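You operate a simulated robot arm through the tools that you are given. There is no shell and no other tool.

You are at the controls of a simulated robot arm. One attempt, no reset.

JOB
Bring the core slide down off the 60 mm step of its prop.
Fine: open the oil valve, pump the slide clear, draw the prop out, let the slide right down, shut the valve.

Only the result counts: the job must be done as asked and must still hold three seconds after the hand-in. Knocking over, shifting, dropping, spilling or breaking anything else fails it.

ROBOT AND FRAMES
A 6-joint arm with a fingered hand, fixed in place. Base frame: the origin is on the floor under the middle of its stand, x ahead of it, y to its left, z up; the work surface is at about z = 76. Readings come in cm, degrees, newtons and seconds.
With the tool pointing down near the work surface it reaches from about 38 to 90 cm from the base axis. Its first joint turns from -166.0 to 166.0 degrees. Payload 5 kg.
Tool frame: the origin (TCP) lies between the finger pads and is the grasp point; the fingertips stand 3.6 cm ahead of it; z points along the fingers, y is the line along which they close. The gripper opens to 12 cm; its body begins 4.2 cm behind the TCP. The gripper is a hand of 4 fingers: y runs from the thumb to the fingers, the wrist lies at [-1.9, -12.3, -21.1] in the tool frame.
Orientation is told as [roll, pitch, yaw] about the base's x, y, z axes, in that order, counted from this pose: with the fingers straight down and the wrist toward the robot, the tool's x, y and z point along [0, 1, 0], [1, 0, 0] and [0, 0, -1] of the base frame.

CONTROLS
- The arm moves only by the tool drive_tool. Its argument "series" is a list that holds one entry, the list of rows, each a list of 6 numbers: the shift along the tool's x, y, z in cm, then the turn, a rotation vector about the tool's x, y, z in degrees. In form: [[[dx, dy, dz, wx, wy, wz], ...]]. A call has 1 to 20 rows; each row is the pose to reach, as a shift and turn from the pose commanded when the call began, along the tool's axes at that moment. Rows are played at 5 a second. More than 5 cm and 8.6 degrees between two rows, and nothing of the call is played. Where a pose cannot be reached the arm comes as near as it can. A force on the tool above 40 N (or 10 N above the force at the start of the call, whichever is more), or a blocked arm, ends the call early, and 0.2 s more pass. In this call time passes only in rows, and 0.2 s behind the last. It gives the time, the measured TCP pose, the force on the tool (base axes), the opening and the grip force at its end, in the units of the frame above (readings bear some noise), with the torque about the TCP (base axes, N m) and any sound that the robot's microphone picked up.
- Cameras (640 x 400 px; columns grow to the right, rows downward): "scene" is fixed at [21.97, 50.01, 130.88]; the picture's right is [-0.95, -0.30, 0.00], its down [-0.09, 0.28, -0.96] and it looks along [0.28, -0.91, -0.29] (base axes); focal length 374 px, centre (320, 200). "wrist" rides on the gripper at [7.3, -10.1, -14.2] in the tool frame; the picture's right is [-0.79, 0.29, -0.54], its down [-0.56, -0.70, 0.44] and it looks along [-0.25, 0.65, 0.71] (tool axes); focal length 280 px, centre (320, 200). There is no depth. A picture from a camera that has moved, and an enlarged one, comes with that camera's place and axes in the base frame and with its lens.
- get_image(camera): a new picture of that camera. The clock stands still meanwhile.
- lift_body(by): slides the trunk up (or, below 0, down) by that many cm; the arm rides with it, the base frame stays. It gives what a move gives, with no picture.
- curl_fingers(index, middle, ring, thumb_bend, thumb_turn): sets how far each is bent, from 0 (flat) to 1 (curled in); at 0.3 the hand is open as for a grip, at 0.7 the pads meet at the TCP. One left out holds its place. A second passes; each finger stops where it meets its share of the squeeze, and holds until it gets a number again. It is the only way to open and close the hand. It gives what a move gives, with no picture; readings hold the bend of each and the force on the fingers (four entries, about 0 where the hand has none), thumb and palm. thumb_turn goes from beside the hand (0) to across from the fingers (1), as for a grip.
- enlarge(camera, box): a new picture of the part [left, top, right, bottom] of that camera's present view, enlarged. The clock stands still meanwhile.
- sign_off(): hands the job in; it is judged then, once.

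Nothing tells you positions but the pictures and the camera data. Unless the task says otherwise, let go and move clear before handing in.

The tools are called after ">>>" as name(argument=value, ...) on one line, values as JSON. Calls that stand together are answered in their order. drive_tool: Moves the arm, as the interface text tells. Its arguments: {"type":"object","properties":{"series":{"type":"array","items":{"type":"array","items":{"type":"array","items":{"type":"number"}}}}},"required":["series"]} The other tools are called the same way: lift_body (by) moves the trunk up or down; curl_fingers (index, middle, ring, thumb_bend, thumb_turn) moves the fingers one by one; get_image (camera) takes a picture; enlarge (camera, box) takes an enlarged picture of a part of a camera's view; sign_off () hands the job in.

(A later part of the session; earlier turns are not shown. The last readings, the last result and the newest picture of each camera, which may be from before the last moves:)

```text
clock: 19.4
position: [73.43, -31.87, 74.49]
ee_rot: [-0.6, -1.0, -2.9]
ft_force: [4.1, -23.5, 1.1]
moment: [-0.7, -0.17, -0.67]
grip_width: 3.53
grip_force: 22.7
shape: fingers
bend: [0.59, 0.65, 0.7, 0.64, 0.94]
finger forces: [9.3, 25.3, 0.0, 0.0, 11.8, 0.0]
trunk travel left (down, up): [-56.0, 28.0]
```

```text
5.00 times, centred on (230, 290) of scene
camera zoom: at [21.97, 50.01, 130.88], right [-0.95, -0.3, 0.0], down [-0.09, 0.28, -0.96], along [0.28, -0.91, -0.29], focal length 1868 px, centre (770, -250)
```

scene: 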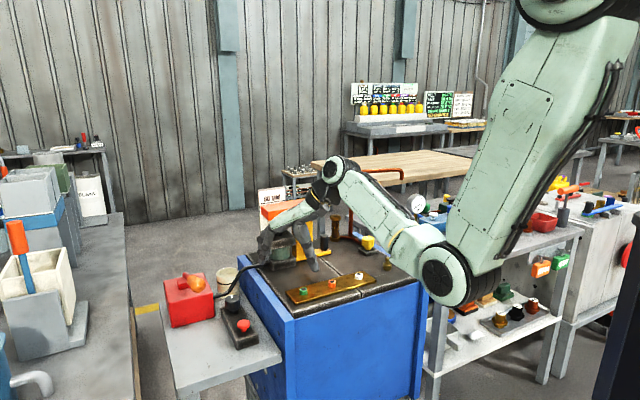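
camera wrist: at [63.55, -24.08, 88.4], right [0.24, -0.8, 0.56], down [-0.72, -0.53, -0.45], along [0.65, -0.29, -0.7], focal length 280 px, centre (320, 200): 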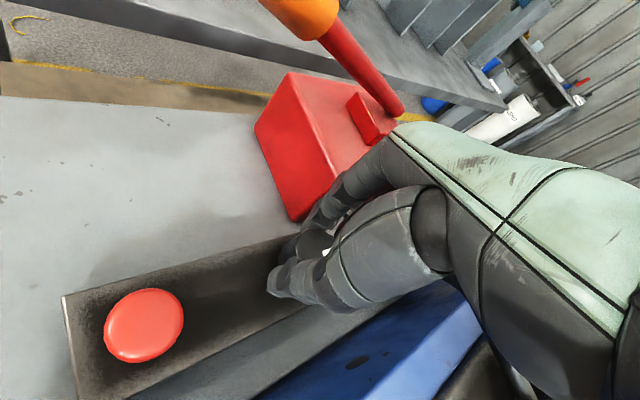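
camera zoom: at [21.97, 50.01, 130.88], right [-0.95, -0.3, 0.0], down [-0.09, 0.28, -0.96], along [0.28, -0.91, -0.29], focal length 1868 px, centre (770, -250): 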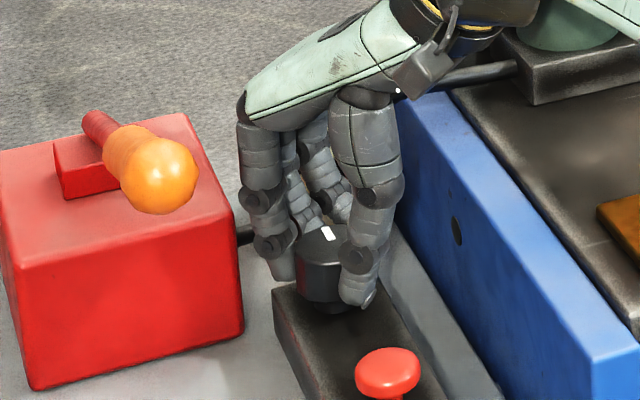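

The hand turned 42 degrees, but I'm not sure the knob turned with it; the torque rose to 0.67 N m. I'll look at the mark closely.

>>> enlarge(camera="scene", box=[215, 280, 255, 315])

>>> enlarge(camera="wrist", box=[250, 180, 400, 320])

```text
11.43 times, centred on (235, 298) of scene
camera zoom: at [21.97, 50.01, 130.88], right [-0.95, -0.3, 0.0], down [-0.09, 0.28, -0.96], along [0.28, -0.91, -0.29], focal length 4270 px, centre (1291, -914)
```

zoom: 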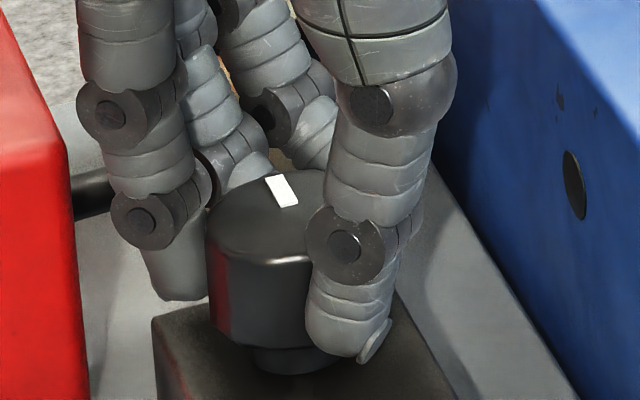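

```text
2.86 times, centred on (325, 250) of wrist
camera zoom: at [63.55, -24.08, 88.4], right [0.24, -0.8, 0.56], down [-0.72, -0.53, -0.45], along [0.65, -0.29, -0.7], focal length 801 px, centre (306, 57)
```

zoom: 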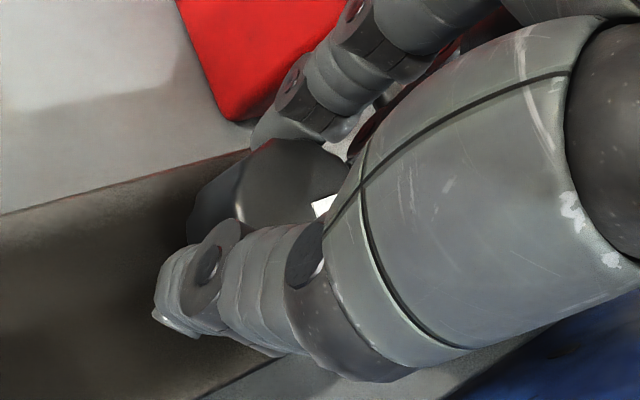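

The mark still points along the box axis, so the knob did not follow: either it's against a stop that way or the fingers slipped. I'll turn back clockwise with the same grip and see whether the knob follows in that direction.

>>> drive_tool(series=[[[0, 0, 0, 0, 0, 7], [0, 0, 0, 0, 0, 14], [0, 0, 0, 0, 0, 21], [0, 0, 0, 0, 0, 28], [0, 0, 0, 0, 0, 35], [0, 0, 0, 0, 0, 42]]])

>>> enlarge(camera="scene", box=[205, 270, 265, 320])

>>> enlarge(camera="wrist", box=[240, 180, 380, 300])

```text
clock: 20.8
position: [73.47, -31.53, 74.46]
ee_rot: [0.3, -1.1, -45.1]
ft_force: [10.1, -9.8, 5.2]
moment: [-0.44, -0.29, 0.06]
grip_width: 3.54
grip_force: 18.6
shape: fingers
bend: [0.59, 0.62, 0.7, 0.63, 0.97]
finger forces: [14.4, 14.6, 0.0, 0.0, 8.7, 0.0]
trunk travel left (down, up): [-56.0, 28.0]
```

```text
8.00 times, centred on (235, 295) of scene
camera zoom: at [21.97, 50.01, 130.88], right [-0.95, -0.3, 0.0], down [-0.09, 0.28, -0.96], along [0.28, -0.91, -0.29], focal length 2989 px, centre (1000, -560)
```

zoom: 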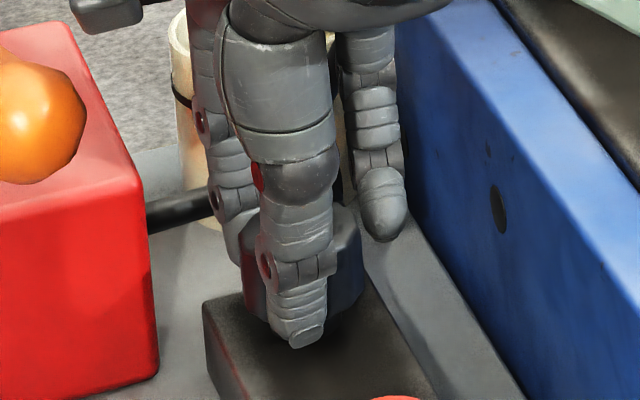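

```text
3.33 times, centred on (310, 240) of wrist
camera zoom: at [71.33, -19.22, 88.52], right [-0.36, -0.76, 0.54], down [-0.88, 0.1, -0.46], along [0.3, -0.65, -0.7], focal length 935 px, centre (353, 67)
```

zoom: 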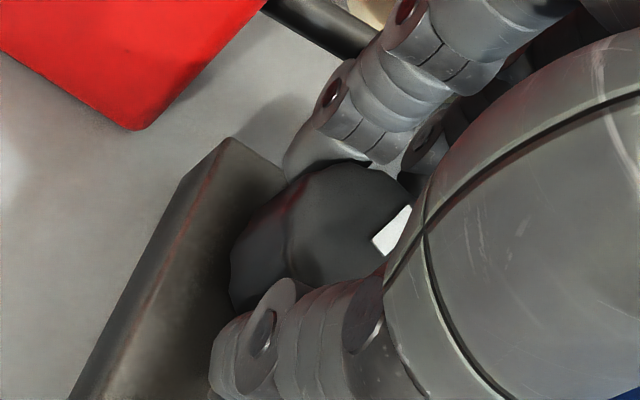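

The knob looks to be about 0.5 to 1 cm off my grip centre, and the fingers mostly slid round it. I'll let go, rise a little, and measure the knob's centre and mark angle properly before gripping again.

>>> curl_fingers(index=0.42, middle=0.42, ring=0.42, thumb_bend=0.42)

>>> drive_tool(series=[[[0, 0, -2, 0, 0, 0], [0, 0, -5, 0, 0, 0], [0, 0, -8, 0, 0, 0]]])

>>> enlarge(camera="wrist", box=[200, 220, 330, 340])

>>> enlarge(camera="scene", box=[205, 270, 265, 320])

```text
clock: 21.8
position: [73.46, -31.57, 74.35]
ee_rot: [0.2, -1.0, -44.8]
ft_force: [0.1, -0.5, 0.1]
moment: [-0.01, -0.05, 0.01]
grip_width: 8.81
grip_force: 0.0
shape: fingers
bend: [0.42, 0.42, 0.42, 0.42, 0.97]
finger forces: [0.0, 0.1, 0.0, 0.0, 0.1, 0.1]
trunk travel left (down, up): [-56.0, 28.0]
```

```text
clock: 22.6
position: [73.33, -31.41, 82.57]
ee_rot: [0.2, -0.9, -44.8]
ft_force: [0.0, 0.1, 0.6]
moment: [-0.02, 0.0, -0.01]
grip_width: 8.8
grip_force: 0.0
shape: fingers
bend: [0.42, 0.42, 0.42, 0.42, 0.97]
finger forces: [0.0, 0.0, 0.0, 0.1, 0.0, 0.0]
trunk travel left (down, up): [-56.0, 28.0]
```

```text
3.33 times, centred on (265, 280) of wrist
camera zoom: at [71.05, -19.14, 96.62], right [-0.36, -0.76, 0.54], down [-0.88, 0.09, -0.46], along [0.3, -0.65, -0.7], focal length 935 px, centre (503, -67)
```

zoom: 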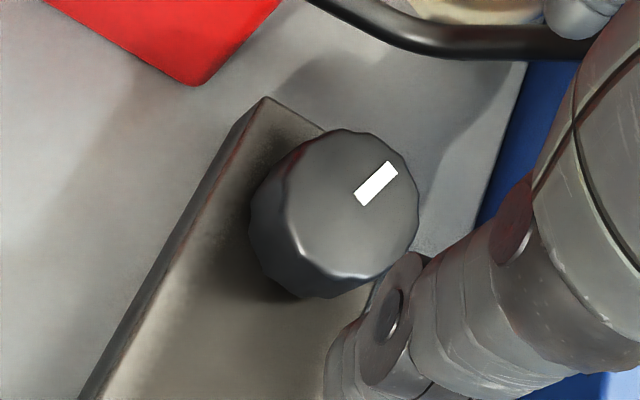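

```text
8.00 times, centred on (235, 295) of scene
camera zoom: at [21.97, 50.01, 130.88], right [-0.95, -0.3, 0.0], down [-0.09, 0.28, -0.96], along [0.28, -0.91, -0.29], focal length 2989 px, centre (1000, -560)
```

zoom: 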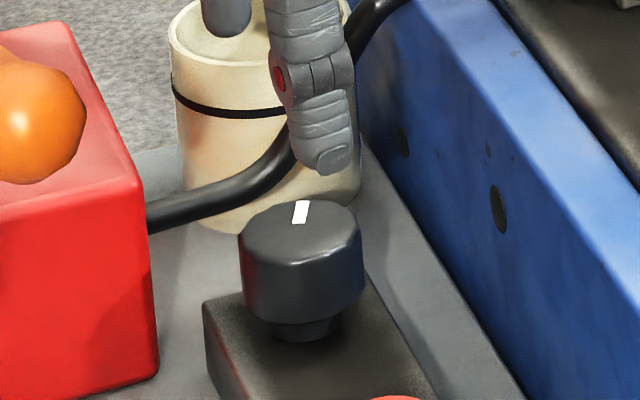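

The knob is about 3.7 cm wide with its centre near [73.65,-32.1,72.7], and its mark now sits about 15 degrees clockwise of the tick. I'll tuck the ring finger away, re-centre, go down 8 cm and grip again. Then I'll try a short clockwise turn.

>>> curl_fingers(index=0.45, middle=0.45, ring=1.0, thumb_bend=0.45)

>>> drive_tool(series=[[[0, 0.25, 2, 0, 0, 0], [-0.1, 0.45, 4.5, 0, 0, 0], [-0.1, 0.45, 7, 0, 0, 0], [-0.1, 0.45, 8.3, 0, 0, 0]]])

>>> curl_fingers(index=0.75, middle=0.75, thumb_bend=0.75)

>>> enlarge(camera="scene", box=[205, 260, 275, 320])

```text
clock: 23.6
position: [73.32, -31.41, 82.54]
ee_rot: [0.2, -1.0, -44.9]
ft_force: [-0.1, 0.0, -0.9]
moment: [0.02, 0.03, -0.02]
grip_width: 7.99
grip_force: 0.0
shape: fingers
bend: [0.45, 0.45, 1.0, 0.45, 0.97]
finger forces: [0.0, 0.1, 0.0, 0.0, 0.0, 0.1]
trunk travel left (down, up): [-56.0, 28.0]
```

```text
clock: 24.6
position: [73.82, -31.94, 74.13]
ee_rot: [0.1, -0.9, -44.9]
ft_force: [0.3, 0.2, 0.5]
moment: [-0.03, 0.01, 0.01]
grip_width: 8.0
grip_force: 0.1
shape: fingers
bend: [0.45, 0.45, 1.0, 0.45, 0.97]
finger forces: [0.0, 0.1, 0.0, 0.1, 0.0, 0.0]
trunk travel left (down, up): [-56.0, 28.0]
```

```text
clock: 25.6
position: [73.66, -31.98, 74.19]
ee_rot: [0.1, -1.0, -45.1]
ft_force: [-1.2, -5.6, -2.8]
moment: [-0.14, 0.1, -0.02]
grip_width: 3.7
grip_force: 19.5
shape: fingers
bend: [0.61, 0.64, 1.0, 0.61, 0.96]
finger forces: [10.7, 10.4, 0.0, 0.0, 17.3, 0.0]
trunk travel left (down, up): [-56.0, 28.0]
```

```text
6.67 times, centred on (240, 290) of scene
camera zoom: at [21.97, 50.01, 130.88], right [-0.95, -0.3, 0.0], down [-0.09, 0.28, -0.96], along [0.28, -0.91, -0.29], focal length 2491 px, centre (853, -400)
```

zoom: 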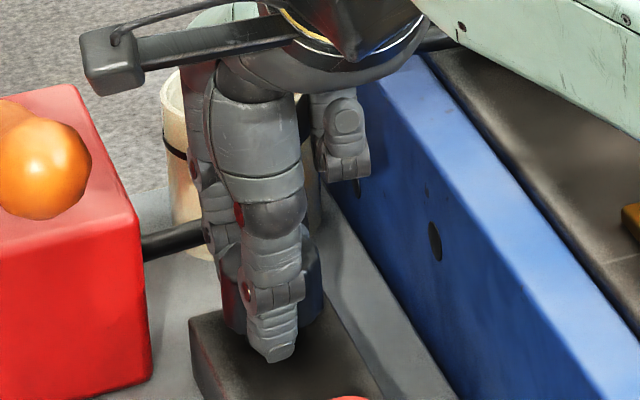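

The grip is more balanced now: thumb 17 N against 21 N on the two fingers. I'll turn 24 degrees clockwise and check torque and mark.

>>> drive_tool(series=[[[0, 0, 0, 0, 0, 4], [0, 0, 0, 0, 0, 8], [0, 0, 0, 0, 0, 12], [0, 0, 0, 0, 0, 16], [0, 0, 0, 0, 0, 20], [0, 0, 0, 0, 0, 24]]])

>>> enlarge(camera="wrist", box=[230, 170, 380, 310])

>>> enlarge(camera="scene", box=[205, 260, 275, 320])

```text
clock: 27.0
position: [73.64, -31.99, 74.19]
ee_rot: [0.6, -0.8, -69.0]
ft_force: [-7.3, -6.9, -1.2]
moment: [-0.17, 0.25, 0.07]
grip_width: 3.67
grip_force: 20.0
shape: fingers
bend: [0.61, 0.63, 1.0, 0.61, 0.97]
finger forces: [9.3, 12.8, 0.1, 0.0, 17.5, 0.0]
trunk travel left (down, up): [-56.0, 28.0]
```

```text
2.86 times, centred on (305, 240) of wrist
camera zoom: at [76.63, -19.99, 88.28], right [-0.64, -0.55, 0.54], down [-0.77, 0.45, -0.46], along [0.01, -0.71, -0.71], focal length 801 px, centre (363, 86)
```

zoom: 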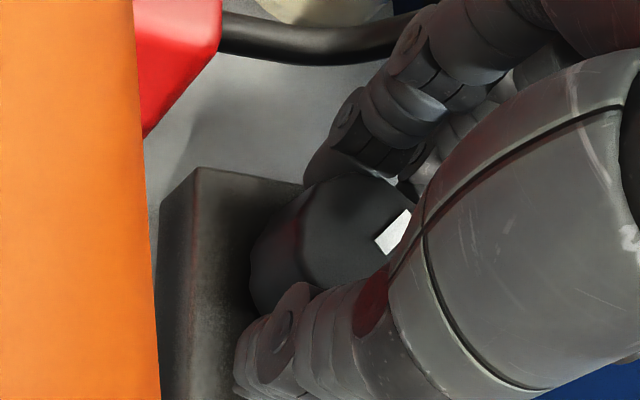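

```text
6.67 times, centred on (240, 290) of scene
camera zoom: at [21.97, 50.01, 130.88], right [-0.95, -0.3, 0.0], down [-0.09, 0.28, -0.96], along [0.28, -0.91, -0.29], focal length 2491 px, centre (853, -400)
```

zoom: 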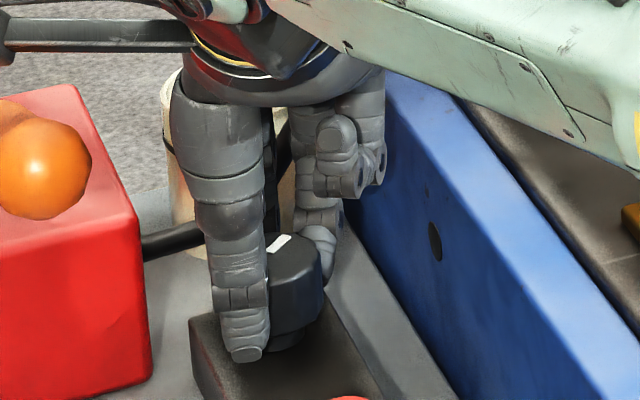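

The knob turns freely clockwise; the mark followed the hand with almost no torque. I'll ratchet: open slightly, swing the hand back counter-clockwise around the knob, grip again and continue clockwise.

>>> curl_fingers(index=0.49, middle=0.49, thumb_bend=0.49)

>>> drive_tool(series=[[[0, 0, -0.3, 0, 0, -8], [0, 0, -0.3, 0, 0, -16], [0, 0, -0.3, 0, 0, -24], [0, 0, -0.3, 0, 0, -32], [0, 0, -0.3, 0, 0, -40], [0, 0, 0, 0, 0, -46]]])

>>> enlarge(camera="scene", box=[205, 260, 275, 320])

>>> enlarge(camera="wrist", box=[230, 170, 380, 310])

```text
clock: 28.0
position: [73.78, -31.95, 74.28]
ee_rot: [0.6, -0.8, -68.8]
ft_force: [-0.3, -0.2, 0.4]
moment: [0.0, 0.0, 0.0]
grip_width: 6.68
grip_force: 0.1
shape: fingers
bend: [0.49, 0.49, 1.0, 0.49, 0.97]
finger forces: [0.1, 0.0, 0.0, 0.0, 0.0, 0.1]
trunk travel left (down, up): [-56.0, 28.0]
```

```text
clock: 29.4
position: [73.49, -32.05, 74.15]
ee_rot: [-0.3, -1.1, -22.8]
ft_force: [-0.1, -0.3, -0.5]
moment: [-0.02, 0.0, 0.0]
grip_width: 6.68
grip_force: 0.0
shape: fingers
bend: [0.49, 0.49, 1.0, 0.49, 0.97]
finger forces: [0.1, 0.0, 0.1, 0.0, 0.1, 0.0]
trunk travel left (down, up): [-56.0, 28.0]
```

```text
6.67 times, centred on (240, 290) of scene
camera zoom: at [21.97, 50.01, 130.88], right [-0.95, -0.3, 0.0], down [-0.09, 0.28, -0.96], along [0.28, -0.91, -0.29], focal length 2491 px, centre (853, -400)
```

zoom: 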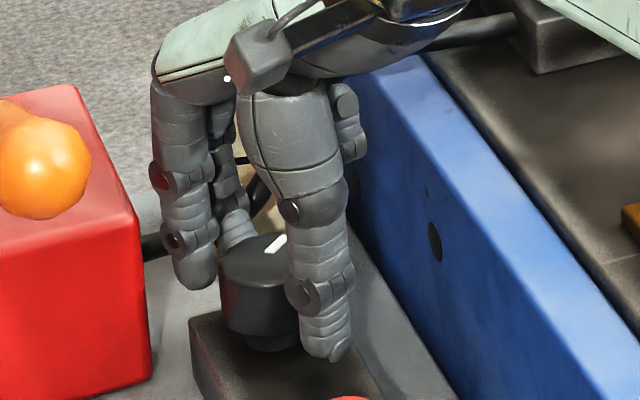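

```text
2.86 times, centred on (305, 240) of wrist
camera zoom: at [66.99, -21.29, 88.16], right [-0.05, -0.83, 0.55], down [-0.86, -0.25, -0.45], along [0.52, -0.49, -0.7], focal length 801 px, centre (363, 86)
```

zoom: 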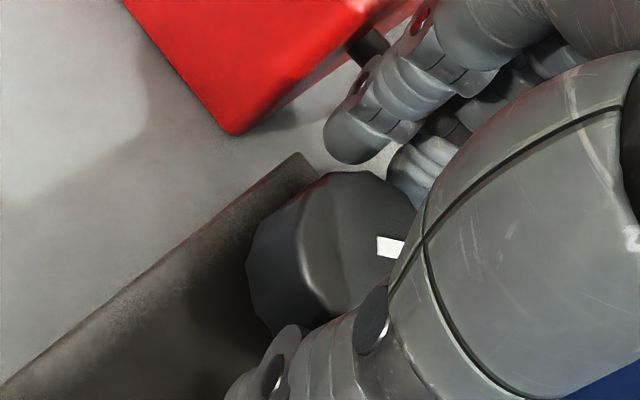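

Clear of everything and in place for the second stroke. I'll grip the knob and turn it clockwise another 46 degrees.

>>> curl_fingers(index=0.75, middle=0.75, thumb_bend=0.75)

>>> drive_tool(series=[[[0, 0, 0, 0, 0, 5], [0, 0, 0, 0, 0, 11], [0, 0, 0, 0, 0, 17], [0, 0, 0, 0, 0, 23], [0, 0, 0, 0, 0, 29], [0, 0, 0, 0, 0, 35], [0, 0, 0, 0, 0, 41], [0, 0, 0, 0, 0, 46]]])

>>> enlarge(camera="scene", box=[205, 260, 275, 320])

>>> enlarge(camera="wrist", box=[230, 170, 380, 310])

```text
clock: 30.4
position: [73.57, -32.02, 74.07]
ee_rot: [-0.3, -0.9, -23.0]
ft_force: [-1.8, -7.1, -3.1]
moment: [-0.19, 0.07, 0.04]
grip_width: 3.7
grip_force: 21.3
shape: fingers
bend: [0.6, 0.64, 1.0, 0.61, 0.96]
finger forces: [10.4, 10.7, 0.1, 0.0, 20.6, 0.0]
trunk travel left (down, up): [-56.0, 28.0]
```

```text
clock: 32.2
position: [73.63, -32.03, 74.2]
ee_rot: [0.6, -0.8, -69.0]
ft_force: [-8.4, -5.4, -1.4]
moment: [-0.2, 0.25, 0.25]
grip_width: 3.73
grip_force: 21.8
shape: fingers
bend: [0.61, 0.63, 1.0, 0.61, 0.98]
finger forces: [8.8, 14.0, 0.1, 0.1, 21.1, 0.1]
trunk travel left (down, up): [-56.0, 28.0]
```

```text
6.67 times, centred on (240, 290) of scene
camera zoom: at [21.97, 50.01, 130.88], right [-0.95, -0.3, 0.0], down [-0.09, 0.28, -0.96], along [0.28, -0.91, -0.29], focal length 2491 px, centre (853, -400)
```

zoom: 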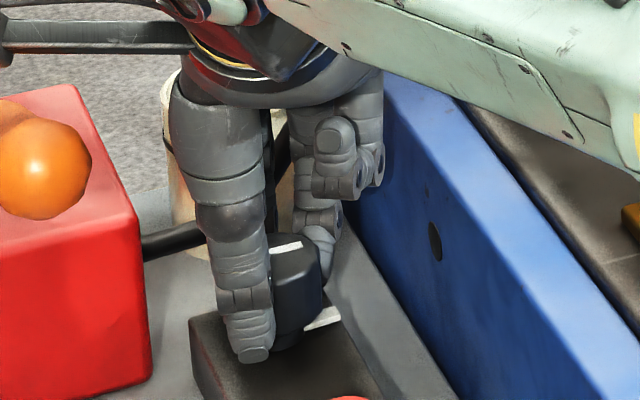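

```text
2.86 times, centred on (305, 240) of wrist
camera zoom: at [76.65, -19.9, 88.25], right [-0.64, -0.55, 0.54], down [-0.77, 0.45, -0.46], along [0.01, -0.71, -0.71], focal length 801 px, centre (363, 86)
```

zoom: 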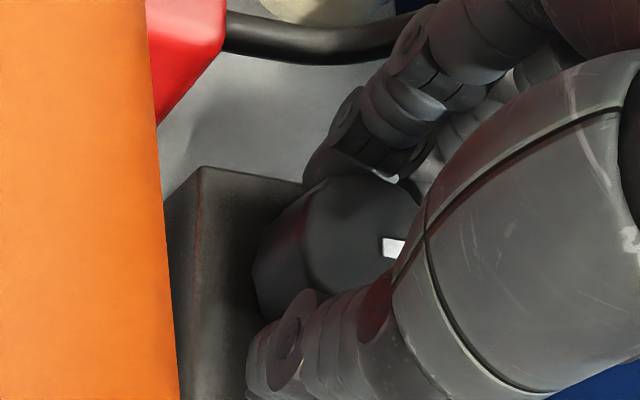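

The mark now points at about -130 degrees, roughly a quarter turn clockwise from where it started, and a pointer tick shows beside the knob. Torque has risen to 0.25 N m, perhaps the end stop. I'll nudge a few more degrees to find out.

>>> drive_tool(series=[[[0, 0, 0, 0, 0, 3], [0, 0, 0, 0, 0, 6]]])

>>> enlarge(camera="scene", box=[215, 275, 260, 315])

```text
clock: 32.8
position: [73.71, -32.02, 74.1]
ee_rot: [0.6, -0.6, -74.9]
ft_force: [-3.5, -4.7, -5.0]
moment: [-0.27, 0.1, 0.46]
grip_width: 3.76
grip_force: 22.4
shape: fingers
bend: [0.61, 0.62, 1.0, 0.61, 0.99]
finger forces: [9.9, 14.2, 0.0, 0.1, 21.3, 0.0]
trunk travel left (down, up): [-56.0, 28.0]
```

```text
10.00 times, centred on (238, 295) of scene
camera zoom: at [21.97, 50.01, 130.88], right [-0.95, -0.3, 0.0], down [-0.09, 0.28, -0.96], along [0.28, -0.91, -0.29], focal length 3736 px, centre (1145, -750)
```

zoom: 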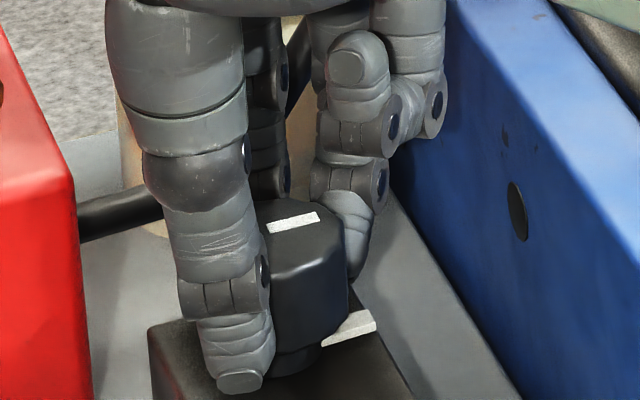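

The torque climbed to 0.46 N m with the mark unmoved, so this is the stop: the valve has gone a full quarter turn. Now I'll let go and rise straight up, then check.

>>> curl_fingers(index=0.47, middle=0.47, thumb_bend=0.47)

>>> drive_tool(series=[[[0, 0, -2, 0, 0, 0], [0, 0, -5, 0, 0, 0], [0, 0, -9, 0, 0, 0], [0, 0, -13, 0, 0, 0], [0, 0, -17, 0, 0, 0], [0, 0, -21, 0, 0, 0], [0, 0, -25, 0, 0, 0]]])

>>> get_image(camera="scene")

>>> enlarge(camera="scene", box=[150, 230, 290, 340])

>>> get_image(camera="wrist")

```text
clock: 33.8
position: [73.67, -31.93, 74.14]
ee_rot: [0.7, -0.9, -74.8]
ft_force: [0.6, 0.9, -1.3]
moment: [-0.01, 0.03, 0.02]
grip_width: 7.27
grip_force: 0.1
shape: fingers
bend: [0.47, 0.47, 1.0, 0.47, 0.98]
finger forces: [0.0, 0.0, 0.0, 0.0, 0.0, 0.0]
trunk travel left (down, up): [-56.0, 28.0]
```

```text
clock: 35.4
position: [73.31, -31.45, 99.15]
ee_rot: [0.7, -0.7, -74.8]
ft_force: [-0.6, -0.4, -0.4]
moment: [0.0, -0.02, 0.01]
grip_width: 7.26
grip_force: 0.1
shape: fingers
bend: [0.47, 0.47, 1.0, 0.47, 0.98]
finger forces: [0.0, 0.0, 0.0, 0.0, 0.0, 0.0]
trunk travel left (down, up): [-56.0, 28.0]
```

```text
taken
```

scene: 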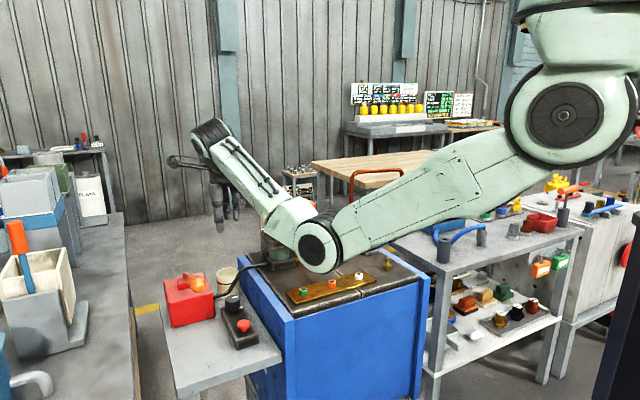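

```text
3.64 times, centred on (220, 285) of scene
camera zoom: at [21.97, 50.01, 130.88], right [-0.95, -0.3, 0.0], down [-0.09, 0.28, -0.96], along [0.28, -0.91, -0.29], focal length 1358 px, centre (684, -109)
```

zoom: 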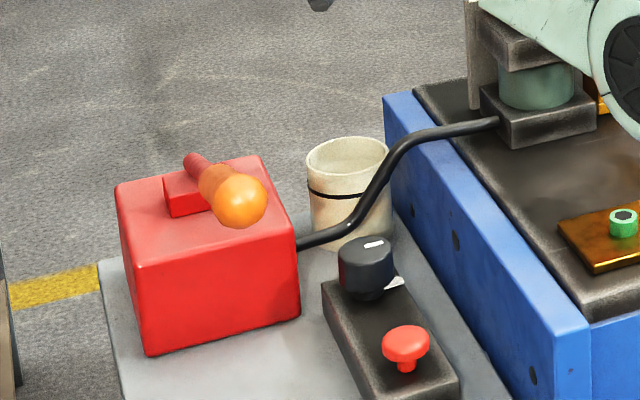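

```text
taken
camera wrist: at [77.54, -19.79, 113.4], right [-0.69, -0.48, 0.54], down [-0.72, 0.53, -0.46], along [-0.06, -0.7, -0.71], focal length 280 px, centre (320, 200)
```

wrist: 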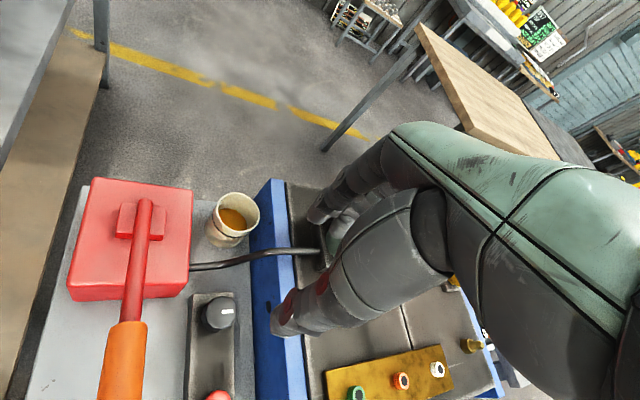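

The valve mark is a quarter turn round, and everything else is in place. Next comes the pump lever: its orange grip runs from about [80,-23.5,82] to the ball at [72,-15.7,86]. I'll turn the hand to yaw 45, across the lever, above the grip at about [75.4,-19].

>>> curl_fingers(index=0.42, middle=0.42, ring=0.42, thumb_bend=0.42)

>>> drive_tool(series=[[[0.35, -0.76, 0, 0, 0, -8], [0.7, -1.5, 0, 0, 0, -16], [1.05, -2.3, 0, 0, 0, -24], [1.4, -3.05, 0, 0, 0, -32], [1.76, -3.8, 0, 0, 0, -40], [2.1, -4.6, 0, 0, 0, -48], [2.5, -5.35, 0, 0, 0, -56], [2.8, -6.1, 0, 0, 0, -64], [3.2, -6.9, 0, 0, 0, -72], [3.5, -7.6, 0, 0, 0, -80], [3.9, -8.4, 0, 0, 0, -88], [4.2, -9.2, 0, 0, 0, -96], [4.6, -9.9, 0, 0, 0, -104], [4.9, -10.7, 0, 0, 0, -112], [5.29, -11.46, 0, 0, 0, -120]]])

>>> get_image(camera="scene")

>>> get_image(camera="wrist")

```text
clock: 36.4
position: [73.39, -31.46, 99.2]
ee_rot: [0.7, -0.8, -74.9]
ft_force: [-0.1, -0.1, 0.7]
moment: [0.01, 0.02, -0.01]
grip_width: 8.78
grip_force: 0.1
shape: fingers
bend: [0.42, 0.42, 0.42, 0.42, 0.98]
finger forces: [0.0, 0.0, 0.0, 0.0, 0.1, 0.0]
trunk travel left (down, up): [-56.0, 28.0]
```

```text
clock: 39.6
position: [75.44, -19.32, 99.01]
ee_rot: [-1.1, -0.2, 45.2]
ft_force: [0.8, 0.0, -0.6]
moment: [-0.02, 0.0, -0.02]
grip_width: 8.79
grip_force: 0.1
shape: fingers
bend: [0.42, 0.42, 0.42, 0.42, 0.98]
finger forces: [0.1, 0.0, 0.0, 0.0, 0.1, 0.0]
trunk travel left (down, up): [-56.0, 28.0]
```

```text
taken
```

scene: 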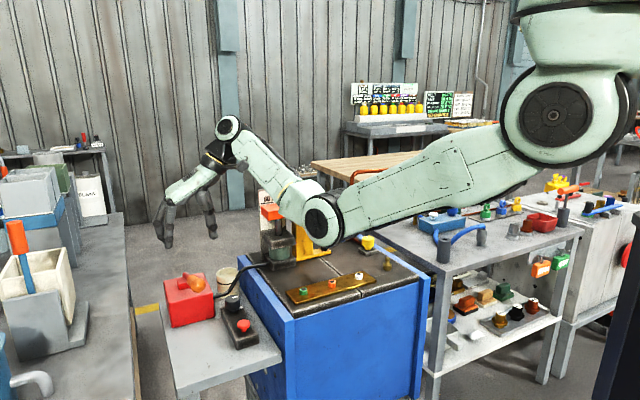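

```text
taken
camera wrist: at [63.01, -21.26, 113.1], right [0.75, -0.35, 0.56], down [-0.09, -0.9, -0.44], along [0.65, 0.28, -0.71], focal length 280 px, centre (320, 200)
```

wrist: 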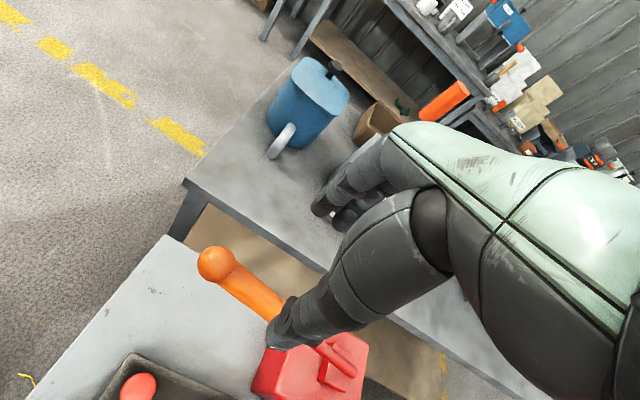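

The lever's ball end triangulates to [72.1,-15.8,86.4], matching before, and the hand sits across the grip. I'll lower so the fingers pass either side of the lever.

>>> drive_tool(series=[[[0, 0, 3, 0, 0, 0], [0, 0, 6, 0, 0, 0], [0, 0, 9, 0, 0, 0], [0, 0, 11.5, 0, 0, 0], [0, 0, 13.8, 0, 0, 0]]])

>>> enlarge(camera="scene", box=[130, 200, 290, 340])

>>> get_image(camera="wrist")

```text
clock: 40.8
position: [75.82, -19.49, 85.18]
ee_rot: [-0.9, -0.1, 45.2]
ft_force: [0.4, -0.5, 0.8]
moment: [-0.03, 0.04, -0.01]
grip_width: 8.79
grip_force: 0.0
shape: fingers
bend: [0.42, 0.42, 0.42, 0.42, 0.98]
finger forces: [0.1, 0.0, 0.0, 0.1, 0.1, 0.0]
trunk travel left (down, up): [-56.0, 28.0]
```

```text
2.86 times, centred on (210, 270) of scene
camera zoom: at [21.97, 50.01, 130.88], right [-0.95, -0.3, 0.0], down [-0.09, 0.28, -0.96], along [0.28, -0.91, -0.29], focal length 1067 px, centre (634, 0)
```

zoom: 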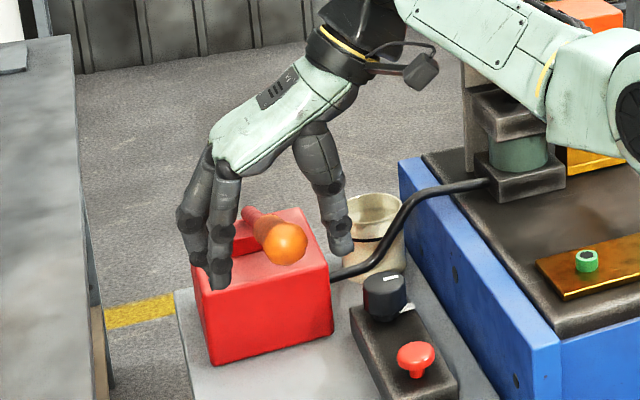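

```text
taken
camera wrist: at [63.31, -21.41, 99.17], right [0.75, -0.35, 0.56], down [-0.09, -0.9, -0.44], along [0.65, 0.28, -0.71], focal length 280 px, centre (320, 200)
```

wrist: 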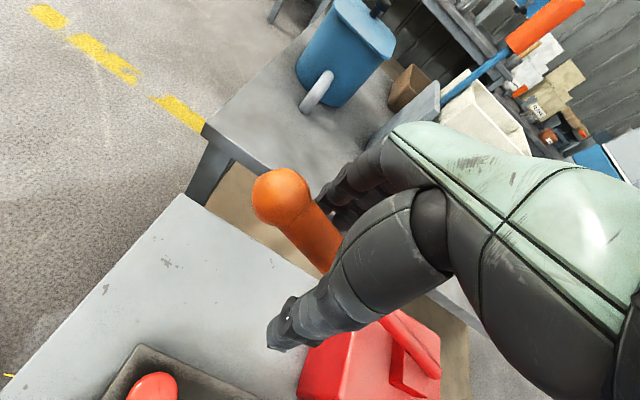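

The lever lies centred between thumb and fingers. I'll drop 0.6 cm more and close the hand around the grip.

>>> drive_tool(series=[[[0, 0, 0.7, 0, 0, 0]]])

>>> curl_fingers(index=0.75, middle=0.75, ring=0.75, thumb_bend=0.75)

>>> enlarge(camera="scene", box=[150, 210, 270, 320])

>>> enlarge(camera="scene", box=[250, 180, 340, 280])

```text
clock: 41.2
position: [75.73, -19.43, 84.4]
ee_rot: [-1.0, -0.1, 45.1]
ft_force: [0.7, -0.2, 0.3]
moment: [0.01, 0.03, 0.0]
grip_width: 8.77
grip_force: 0.1
shape: fingers
bend: [0.42, 0.42, 0.42, 0.42, 0.98]
finger forces: [0.1, 0.1, 0.0, 0.0, 0.0, 0.0]
trunk travel left (down, up): [-56.0, 28.0]
```

```text
clock: 42.2
position: [75.89, -19.18, 84.2]
ee_rot: [-0.8, -0.2, 45.2]
ft_force: [5.9, 11.2, -12.4]
moment: [0.36, 0.05, 0.61]
grip_width: 0.05
grip_force: 16.9
shape: fingers
bend: [0.74, 0.73, 0.64, 0.71, 0.97]
finger forces: [3.0, 11.2, 12.2, 0.0, 7.7, 0.1]
trunk travel left (down, up): [-56.0, 28.0]
```

```text
3.64 times, centred on (210, 265) of scene
camera zoom: at [21.97, 50.01, 130.88], right [-0.95, -0.3, 0.0], down [-0.09, 0.28, -0.96], along [0.28, -0.91, -0.29], focal length 1358 px, centre (720, -36)
```

zoom: 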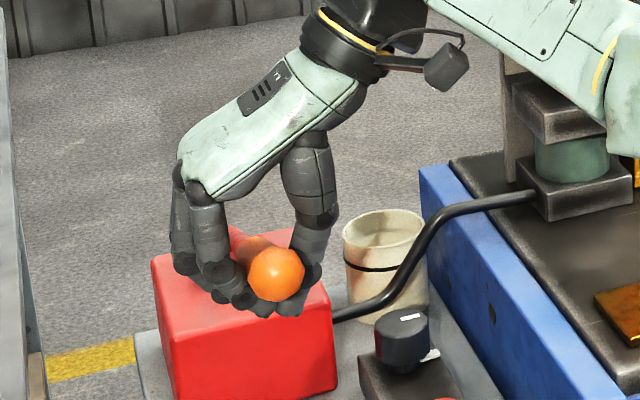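

```text
4.00 times, centred on (295, 230) of scene
camera zoom: at [21.97, 50.01, 130.88], right [-0.95, -0.3, 0.0], down [-0.09, 0.28, -0.96], along [0.28, -0.91, -0.29], focal length 1494 px, centre (420, 80)
```

zoom: 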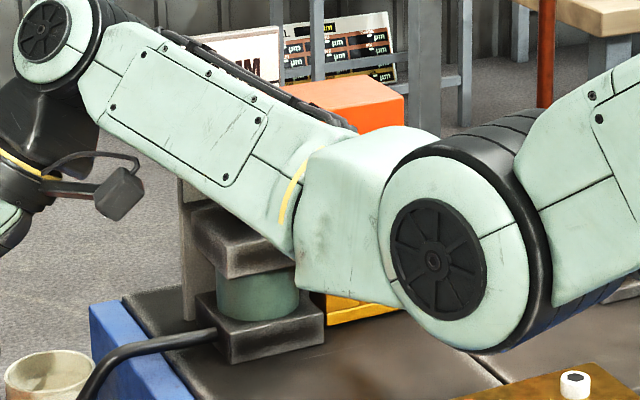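

The hand is closed right round the grip with the fingertips underneath, so it can push and lift. I'll press the lever down along its arc about the pivot to roughly 8 degrees first, and watch the force and sound.

>>> drive_tool(series=[[[0.3, 0, 0.85, 0, -2.4, 0], [0.57, 0, 1.7, 0, -4.8, 0], [0.76, 0, 2.4, 0, -6.8, 0], [0.93, 0, 3.15, 0, -8.8, 0], [1.07, 0, 3.9, 0, -10.8, 0], [1.19, 0, 4.62, 0, -12.8, 0]]])

>>> get_image(camera="scene")

>>> enlarge(camera="scene", box=[150, 210, 270, 320])

>>> get_image(camera="wrist")

```text
clock: 43.6
position: [74.94, -18.63, 80.07]
ee_rot: [-14.0, -0.2, 45.1]
ft_force: [0.9, 1.1, 1.2]
moment: [0.0, 0.08, -0.03]
grip_width: 0.0
grip_force: 0.7
shape: fingers
bend: [0.74, 0.75, 0.73, 0.71, 0.97]
finger forces: [0.0, 0.0, 0.0, 0.1, 0.0, 1.8]
trunk travel left (down, up): [-56.0, 28.0]
```

```text
taken
```

scene: 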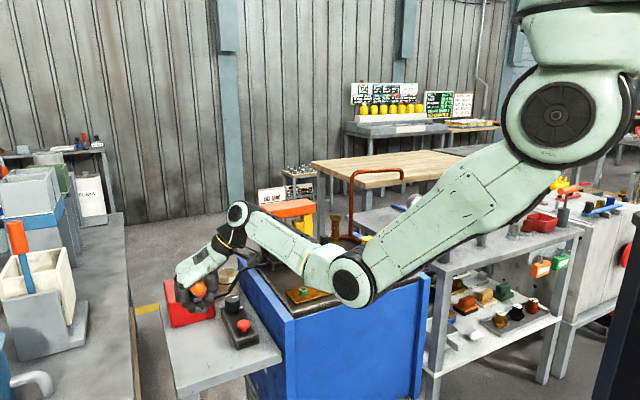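

```text
3.64 times, centred on (210, 265) of scene
camera zoom: at [21.97, 50.01, 130.88], right [-0.95, -0.3, 0.0], down [-0.09, 0.28, -0.96], along [0.28, -0.91, -0.29], focal length 1358 px, centre (720, -36)
```

zoom: 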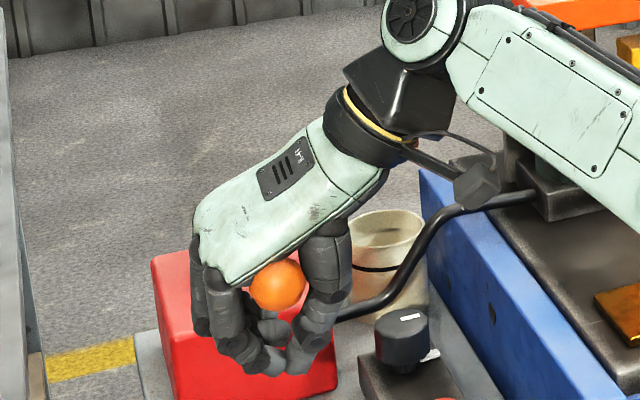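

```text
taken
camera wrist: at [60.41, -18.58, 92.01], right [0.65, -0.25, 0.72], down [-0.03, -0.95, -0.3], along [0.76, 0.17, -0.63], focal length 280 px, centre (320, 200)
```

wrist: 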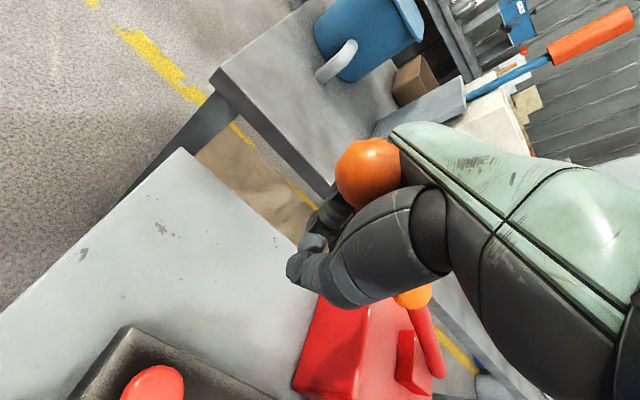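

The lever slipped up into the palm: the hand moved 4.5 cm but the lever barely did, and the palm is just touching it now. The tilt also drops my elbow, so I'll level the hand while pressing on with the palm.

>>> drive_tool(series=[[[0.15, 0, 0.5, 0, 2.2, 0], [0.3, 0, 1, 0, 4.4, 0], [0.45, 0, 1.5, 0, 6.6, 0], [0.6, 0, 2, 0, 8.8, 0], [0.75, 0, 2.5, 0, 10.8, 0], [0.86, 0, 2.9, 0, 12.8, 0]]])

>>> enlarge(camera="scene", box=[150, 210, 270, 320])

>>> enlarge(camera="scene", box=[240, 170, 360, 280])

```text
clock: 45.0
position: [74.99, -18.54, 76.84]
ee_rot: [-1.0, -0.3, 45.1]
ft_force: [0.6, 2.0, 2.8]
moment: [-0.11, 0.02, 0.0]
grip_width: 0.0
grip_force: 1.2
shape: fingers
bend: [0.74, 0.75, 0.73, 0.71, 0.97]
finger forces: [0.0, 0.1, 0.0, 0.0, 0.0, 3.0]
trunk travel left (down, up): [-56.0, 28.0]
```

```text
3.64 times, centred on (210, 265) of scene
camera zoom: at [21.97, 50.01, 130.88], right [-0.95, -0.3, 0.0], down [-0.09, 0.28, -0.96], along [0.28, -0.91, -0.29], focal length 1358 px, centre (720, -36)
```

zoom: 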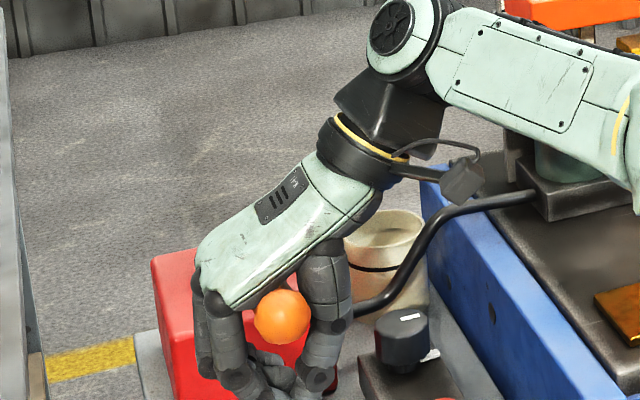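

```text
3.64 times, centred on (300, 225) of scene
camera zoom: at [21.97, 50.01, 130.88], right [-0.95, -0.3, 0.0], down [-0.09, 0.28, -0.96], along [0.28, -0.91, -0.29], focal length 1358 px, centre (393, 109)
```

zoom: 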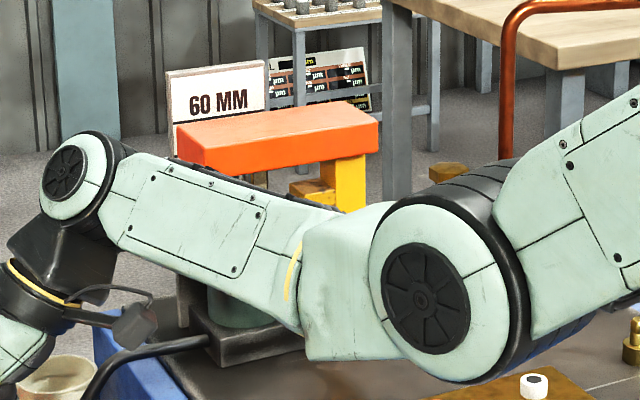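

The lever is coming down with very little effort, about 3 N, and the hand is level. I'll press 3.5 cm further and compare the slide height at the same enlargement as before.

>>> drive_tool(series=[[[0.1, 0, 0.6, 0, 0, 0], [0.15, 0, 1.2, 0, 0, 0], [0.2, 0, 1.8, 0, 0, 0], [0.25, 0, 2.4, 0, 0, 0], [0.3, 0, 3, 0, 0, 0], [0.3, 0, 3.6, 0, 0, 0]]])

>>> enlarge(camera="scene", box=[150, 210, 270, 340])

>>> enlarge(camera="scene", box=[250, 180, 330, 230])

```text
clock: 46.4
position: [74.65, -18.25, 73.36]
ee_rot: [-1.1, -0.1, 45.2]
ft_force: [-0.8, 4.0, 2.3]
moment: [-0.21, 0.0, 0.03]
grip_width: 0.01
grip_force: 1.5
shape: fingers
bend: [0.74, 0.75, 0.73, 0.71, 0.97]
finger forces: [0.0, 0.0, 0.0, 0.0, 0.1, 4.0]
trunk travel left (down, up): [-56.0, 28.0]
```

```text
3.08 times, centred on (210, 275) of scene
camera zoom: at [21.97, 50.01, 130.88], right [-0.95, -0.3, 0.0], down [-0.09, 0.28, -0.96], along [0.28, -0.91, -0.29], focal length 1150 px, centre (658, -31)
```

zoom: 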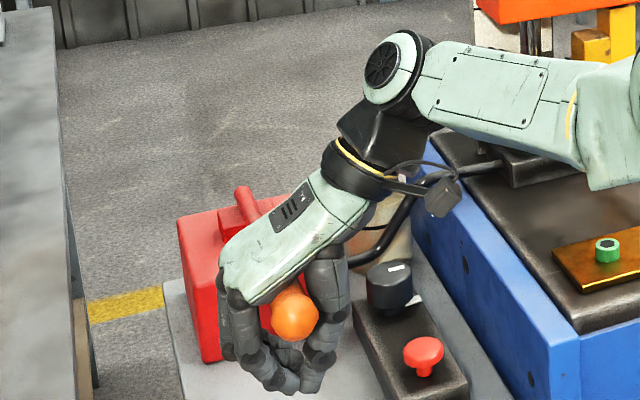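

```text
8.00 times, centred on (290, 205) of scene
camera zoom: at [21.97, 50.01, 130.88], right [-0.95, -0.3, 0.0], down [-0.09, 0.28, -0.96], along [0.28, -0.91, -0.29], focal length 2989 px, centre (560, 160)
```

zoom: 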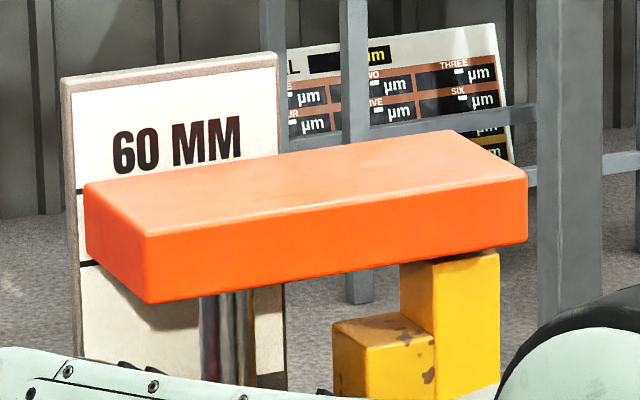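

The slide has risen about 7 to 8 mm, and a gap shows between the plate and the tall step of the prop, so that one stroke has pumped it clear. I'll open the hand, move up off the lever, and check that the slide holds.

>>> curl_fingers(index=0.45, middle=0.45, ring=0.45, thumb_bend=0.45)

>>> enlarge(camera="scene", box=[150, 210, 270, 340])

>>> enlarge(camera="scene", box=[250, 180, 330, 230])

>>> get_image(camera="wrist")

```text
clock: 47.4
position: [74.79, -18.3, 73.35]
ee_rot: [-1.1, -0.3, 45.1]
ft_force: [0.2, 3.7, 3.6]
moment: [-0.2, 0.01, -0.04]
grip_width: 7.88
grip_force: 2.0
shape: fingers
bend: [0.45, 0.45, 0.45, 0.45, 0.97]
finger forces: [0.0, 0.0, 0.0, 0.0, 0.0, 4.5]
trunk travel left (down, up): [-56.0, 28.0]
```

```text
3.08 times, centred on (210, 275) of scene
camera zoom: at [21.97, 50.01, 130.88], right [-0.95, -0.3, 0.0], down [-0.09, 0.28, -0.96], along [0.28, -0.91, -0.29], focal length 1150 px, centre (658, -31)
```

zoom: 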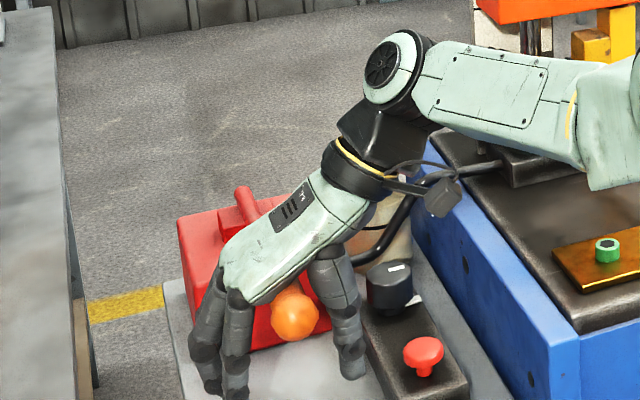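

```text
8.00 times, centred on (290, 205) of scene
camera zoom: at [21.97, 50.01, 130.88], right [-0.95, -0.3, 0.0], down [-0.09, 0.28, -0.96], along [0.28, -0.91, -0.29], focal length 2989 px, centre (560, 160)
```

zoom: 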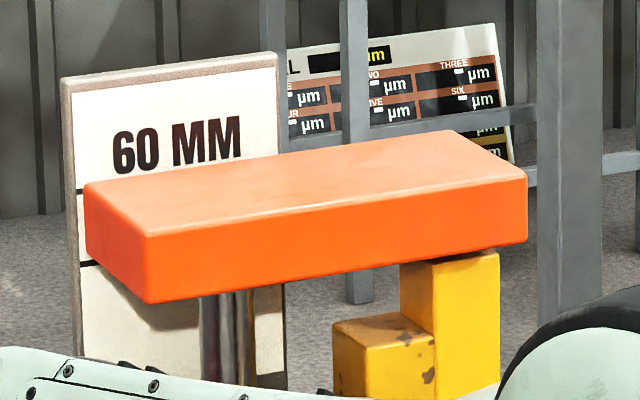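

```text
taken
camera wrist: at [62.26, -20.31, 87.38], right [0.75, -0.35, 0.56], down [-0.09, -0.9, -0.44], along [0.65, 0.28, -0.71], focal length 280 px, centre (320, 200)
```

wrist: 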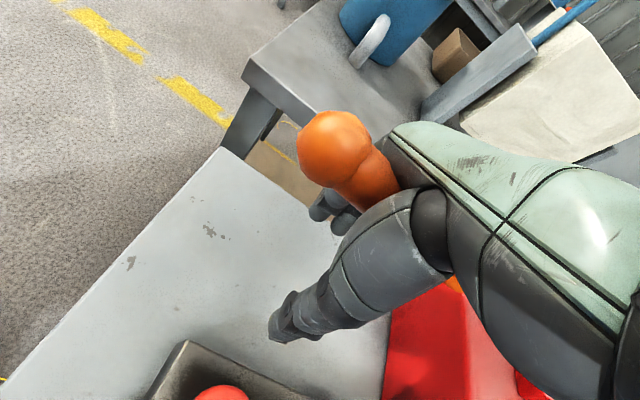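

The slide is holding and the lever is free of the fingers. I'll rise straight up and check both the lever and the slide again.

>>> drive_tool(series=[[[0, 0, -2, 0, 0, 0], [0, 0, -5, 0, 0, 0], [0, 0, -8, 0, 0, 0], [0, 0, -11, 0, 0, 0], [0, 0, -15, 0, 0, 0], [0, 0, -19, 0, 0, 0], [0, 0, -23, 0, 0, 0], [0, 0, -27, 0, 0, 0]]])

>>> get_image(camera="scene")

>>> enlarge(camera="scene", box=[250, 180, 330, 230])

```text
clock: 49.2
position: [74.28, -17.74, 100.29]
ee_rot: [-1.0, -0.2, 45.1]
ft_force: [-0.7, 0.4, -0.2]
moment: [-0.03, -0.02, -0.01]
grip_width: 7.91
grip_force: 0.0
shape: fingers
bend: [0.45, 0.45, 0.45, 0.45, 0.97]
finger forces: [0.0, 0.0, 0.0, 0.0, 0.1, 0.1]
trunk travel left (down, up): [-56.0, 28.0]
```

```text
taken
```

scene: 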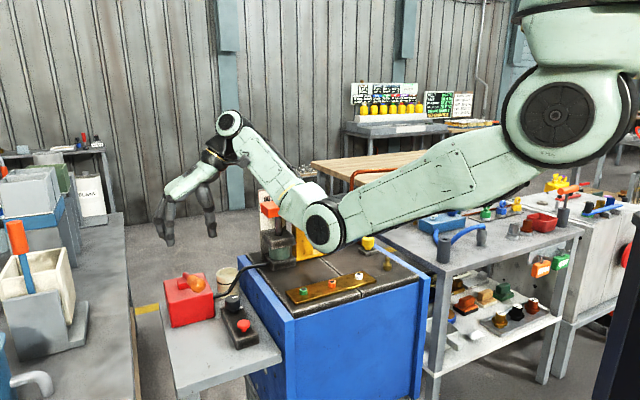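

```text
8.00 times, centred on (290, 205) of scene
camera zoom: at [21.97, 50.01, 130.88], right [-0.95, -0.3, 0.0], down [-0.09, 0.28, -0.96], along [0.28, -0.91, -0.29], focal length 2989 px, centre (560, 160)
```

zoom: 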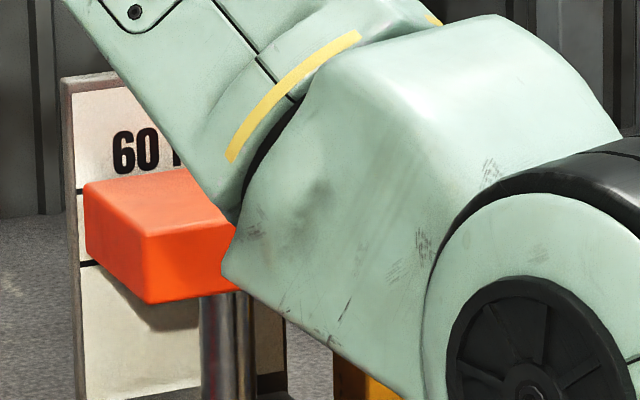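

The lever has sprung back up by itself, and the slide is still holding at its raised height. Now for the prop: I'll move across at a safe height to a point in front of the handle, turning the hand to yaw -45.

>>> drive_tool(series=[[[0, -2, -2, 0, 0, 4], [-0.4, -5, -4, 0, 0, 11], [-0.9, -8.5, -4.7, 0, 0, 19], [-1.5, -12, -4.7, 0, 0, 27], [-2.1, -15.5, -4.7, 0, 0, 35], [-2.7, -19, -4.7, 0, 0, 43], [-3.2, -22.5, -4.7, 0, 0, 51], [-3.7, -26, -4.7, 0, 0, 59], [-4.2, -29.5, -4.7, 0, 0, 67], [-4.7, -33, -4.7, 0, 0, 75], [-5.2, -36.5, -4.7, 0, 0, 83], [-5.6, -40, -4.7, 0, 0, 90]]])

>>> get_image(camera="wrist")

>>> get_image(camera="scene")

```text
clock: 51.8
position: [49.87, -50.39, 104.9]
ee_rot: [0.4, -0.9, -45.1]
ft_force: [0.5, 0.0, -0.7]
moment: [0.02, 0.0, -0.02]
grip_width: 7.9
grip_force: 0.1
shape: fingers
bend: [0.45, 0.45, 0.45, 0.45, 0.97]
finger forces: [0.0, 0.1, 0.0, 0.1, 0.0, 0.1]
trunk travel left (down, up): [-56.0, 28.0]
```

```text
taken
camera wrist: at [47.63, -38.14, 118.97], right [-0.36, -0.76, 0.54], down [-0.88, 0.1, -0.46], along [0.29, -0.65, -0.7], focal length 280 px, centre (320, 200)
```

wrist: 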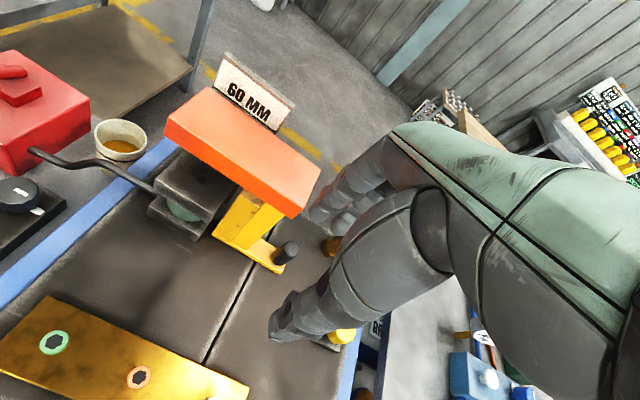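

```text
taken
```

scene: 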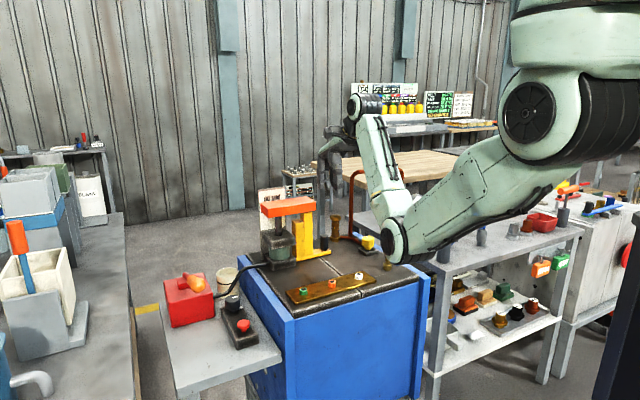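

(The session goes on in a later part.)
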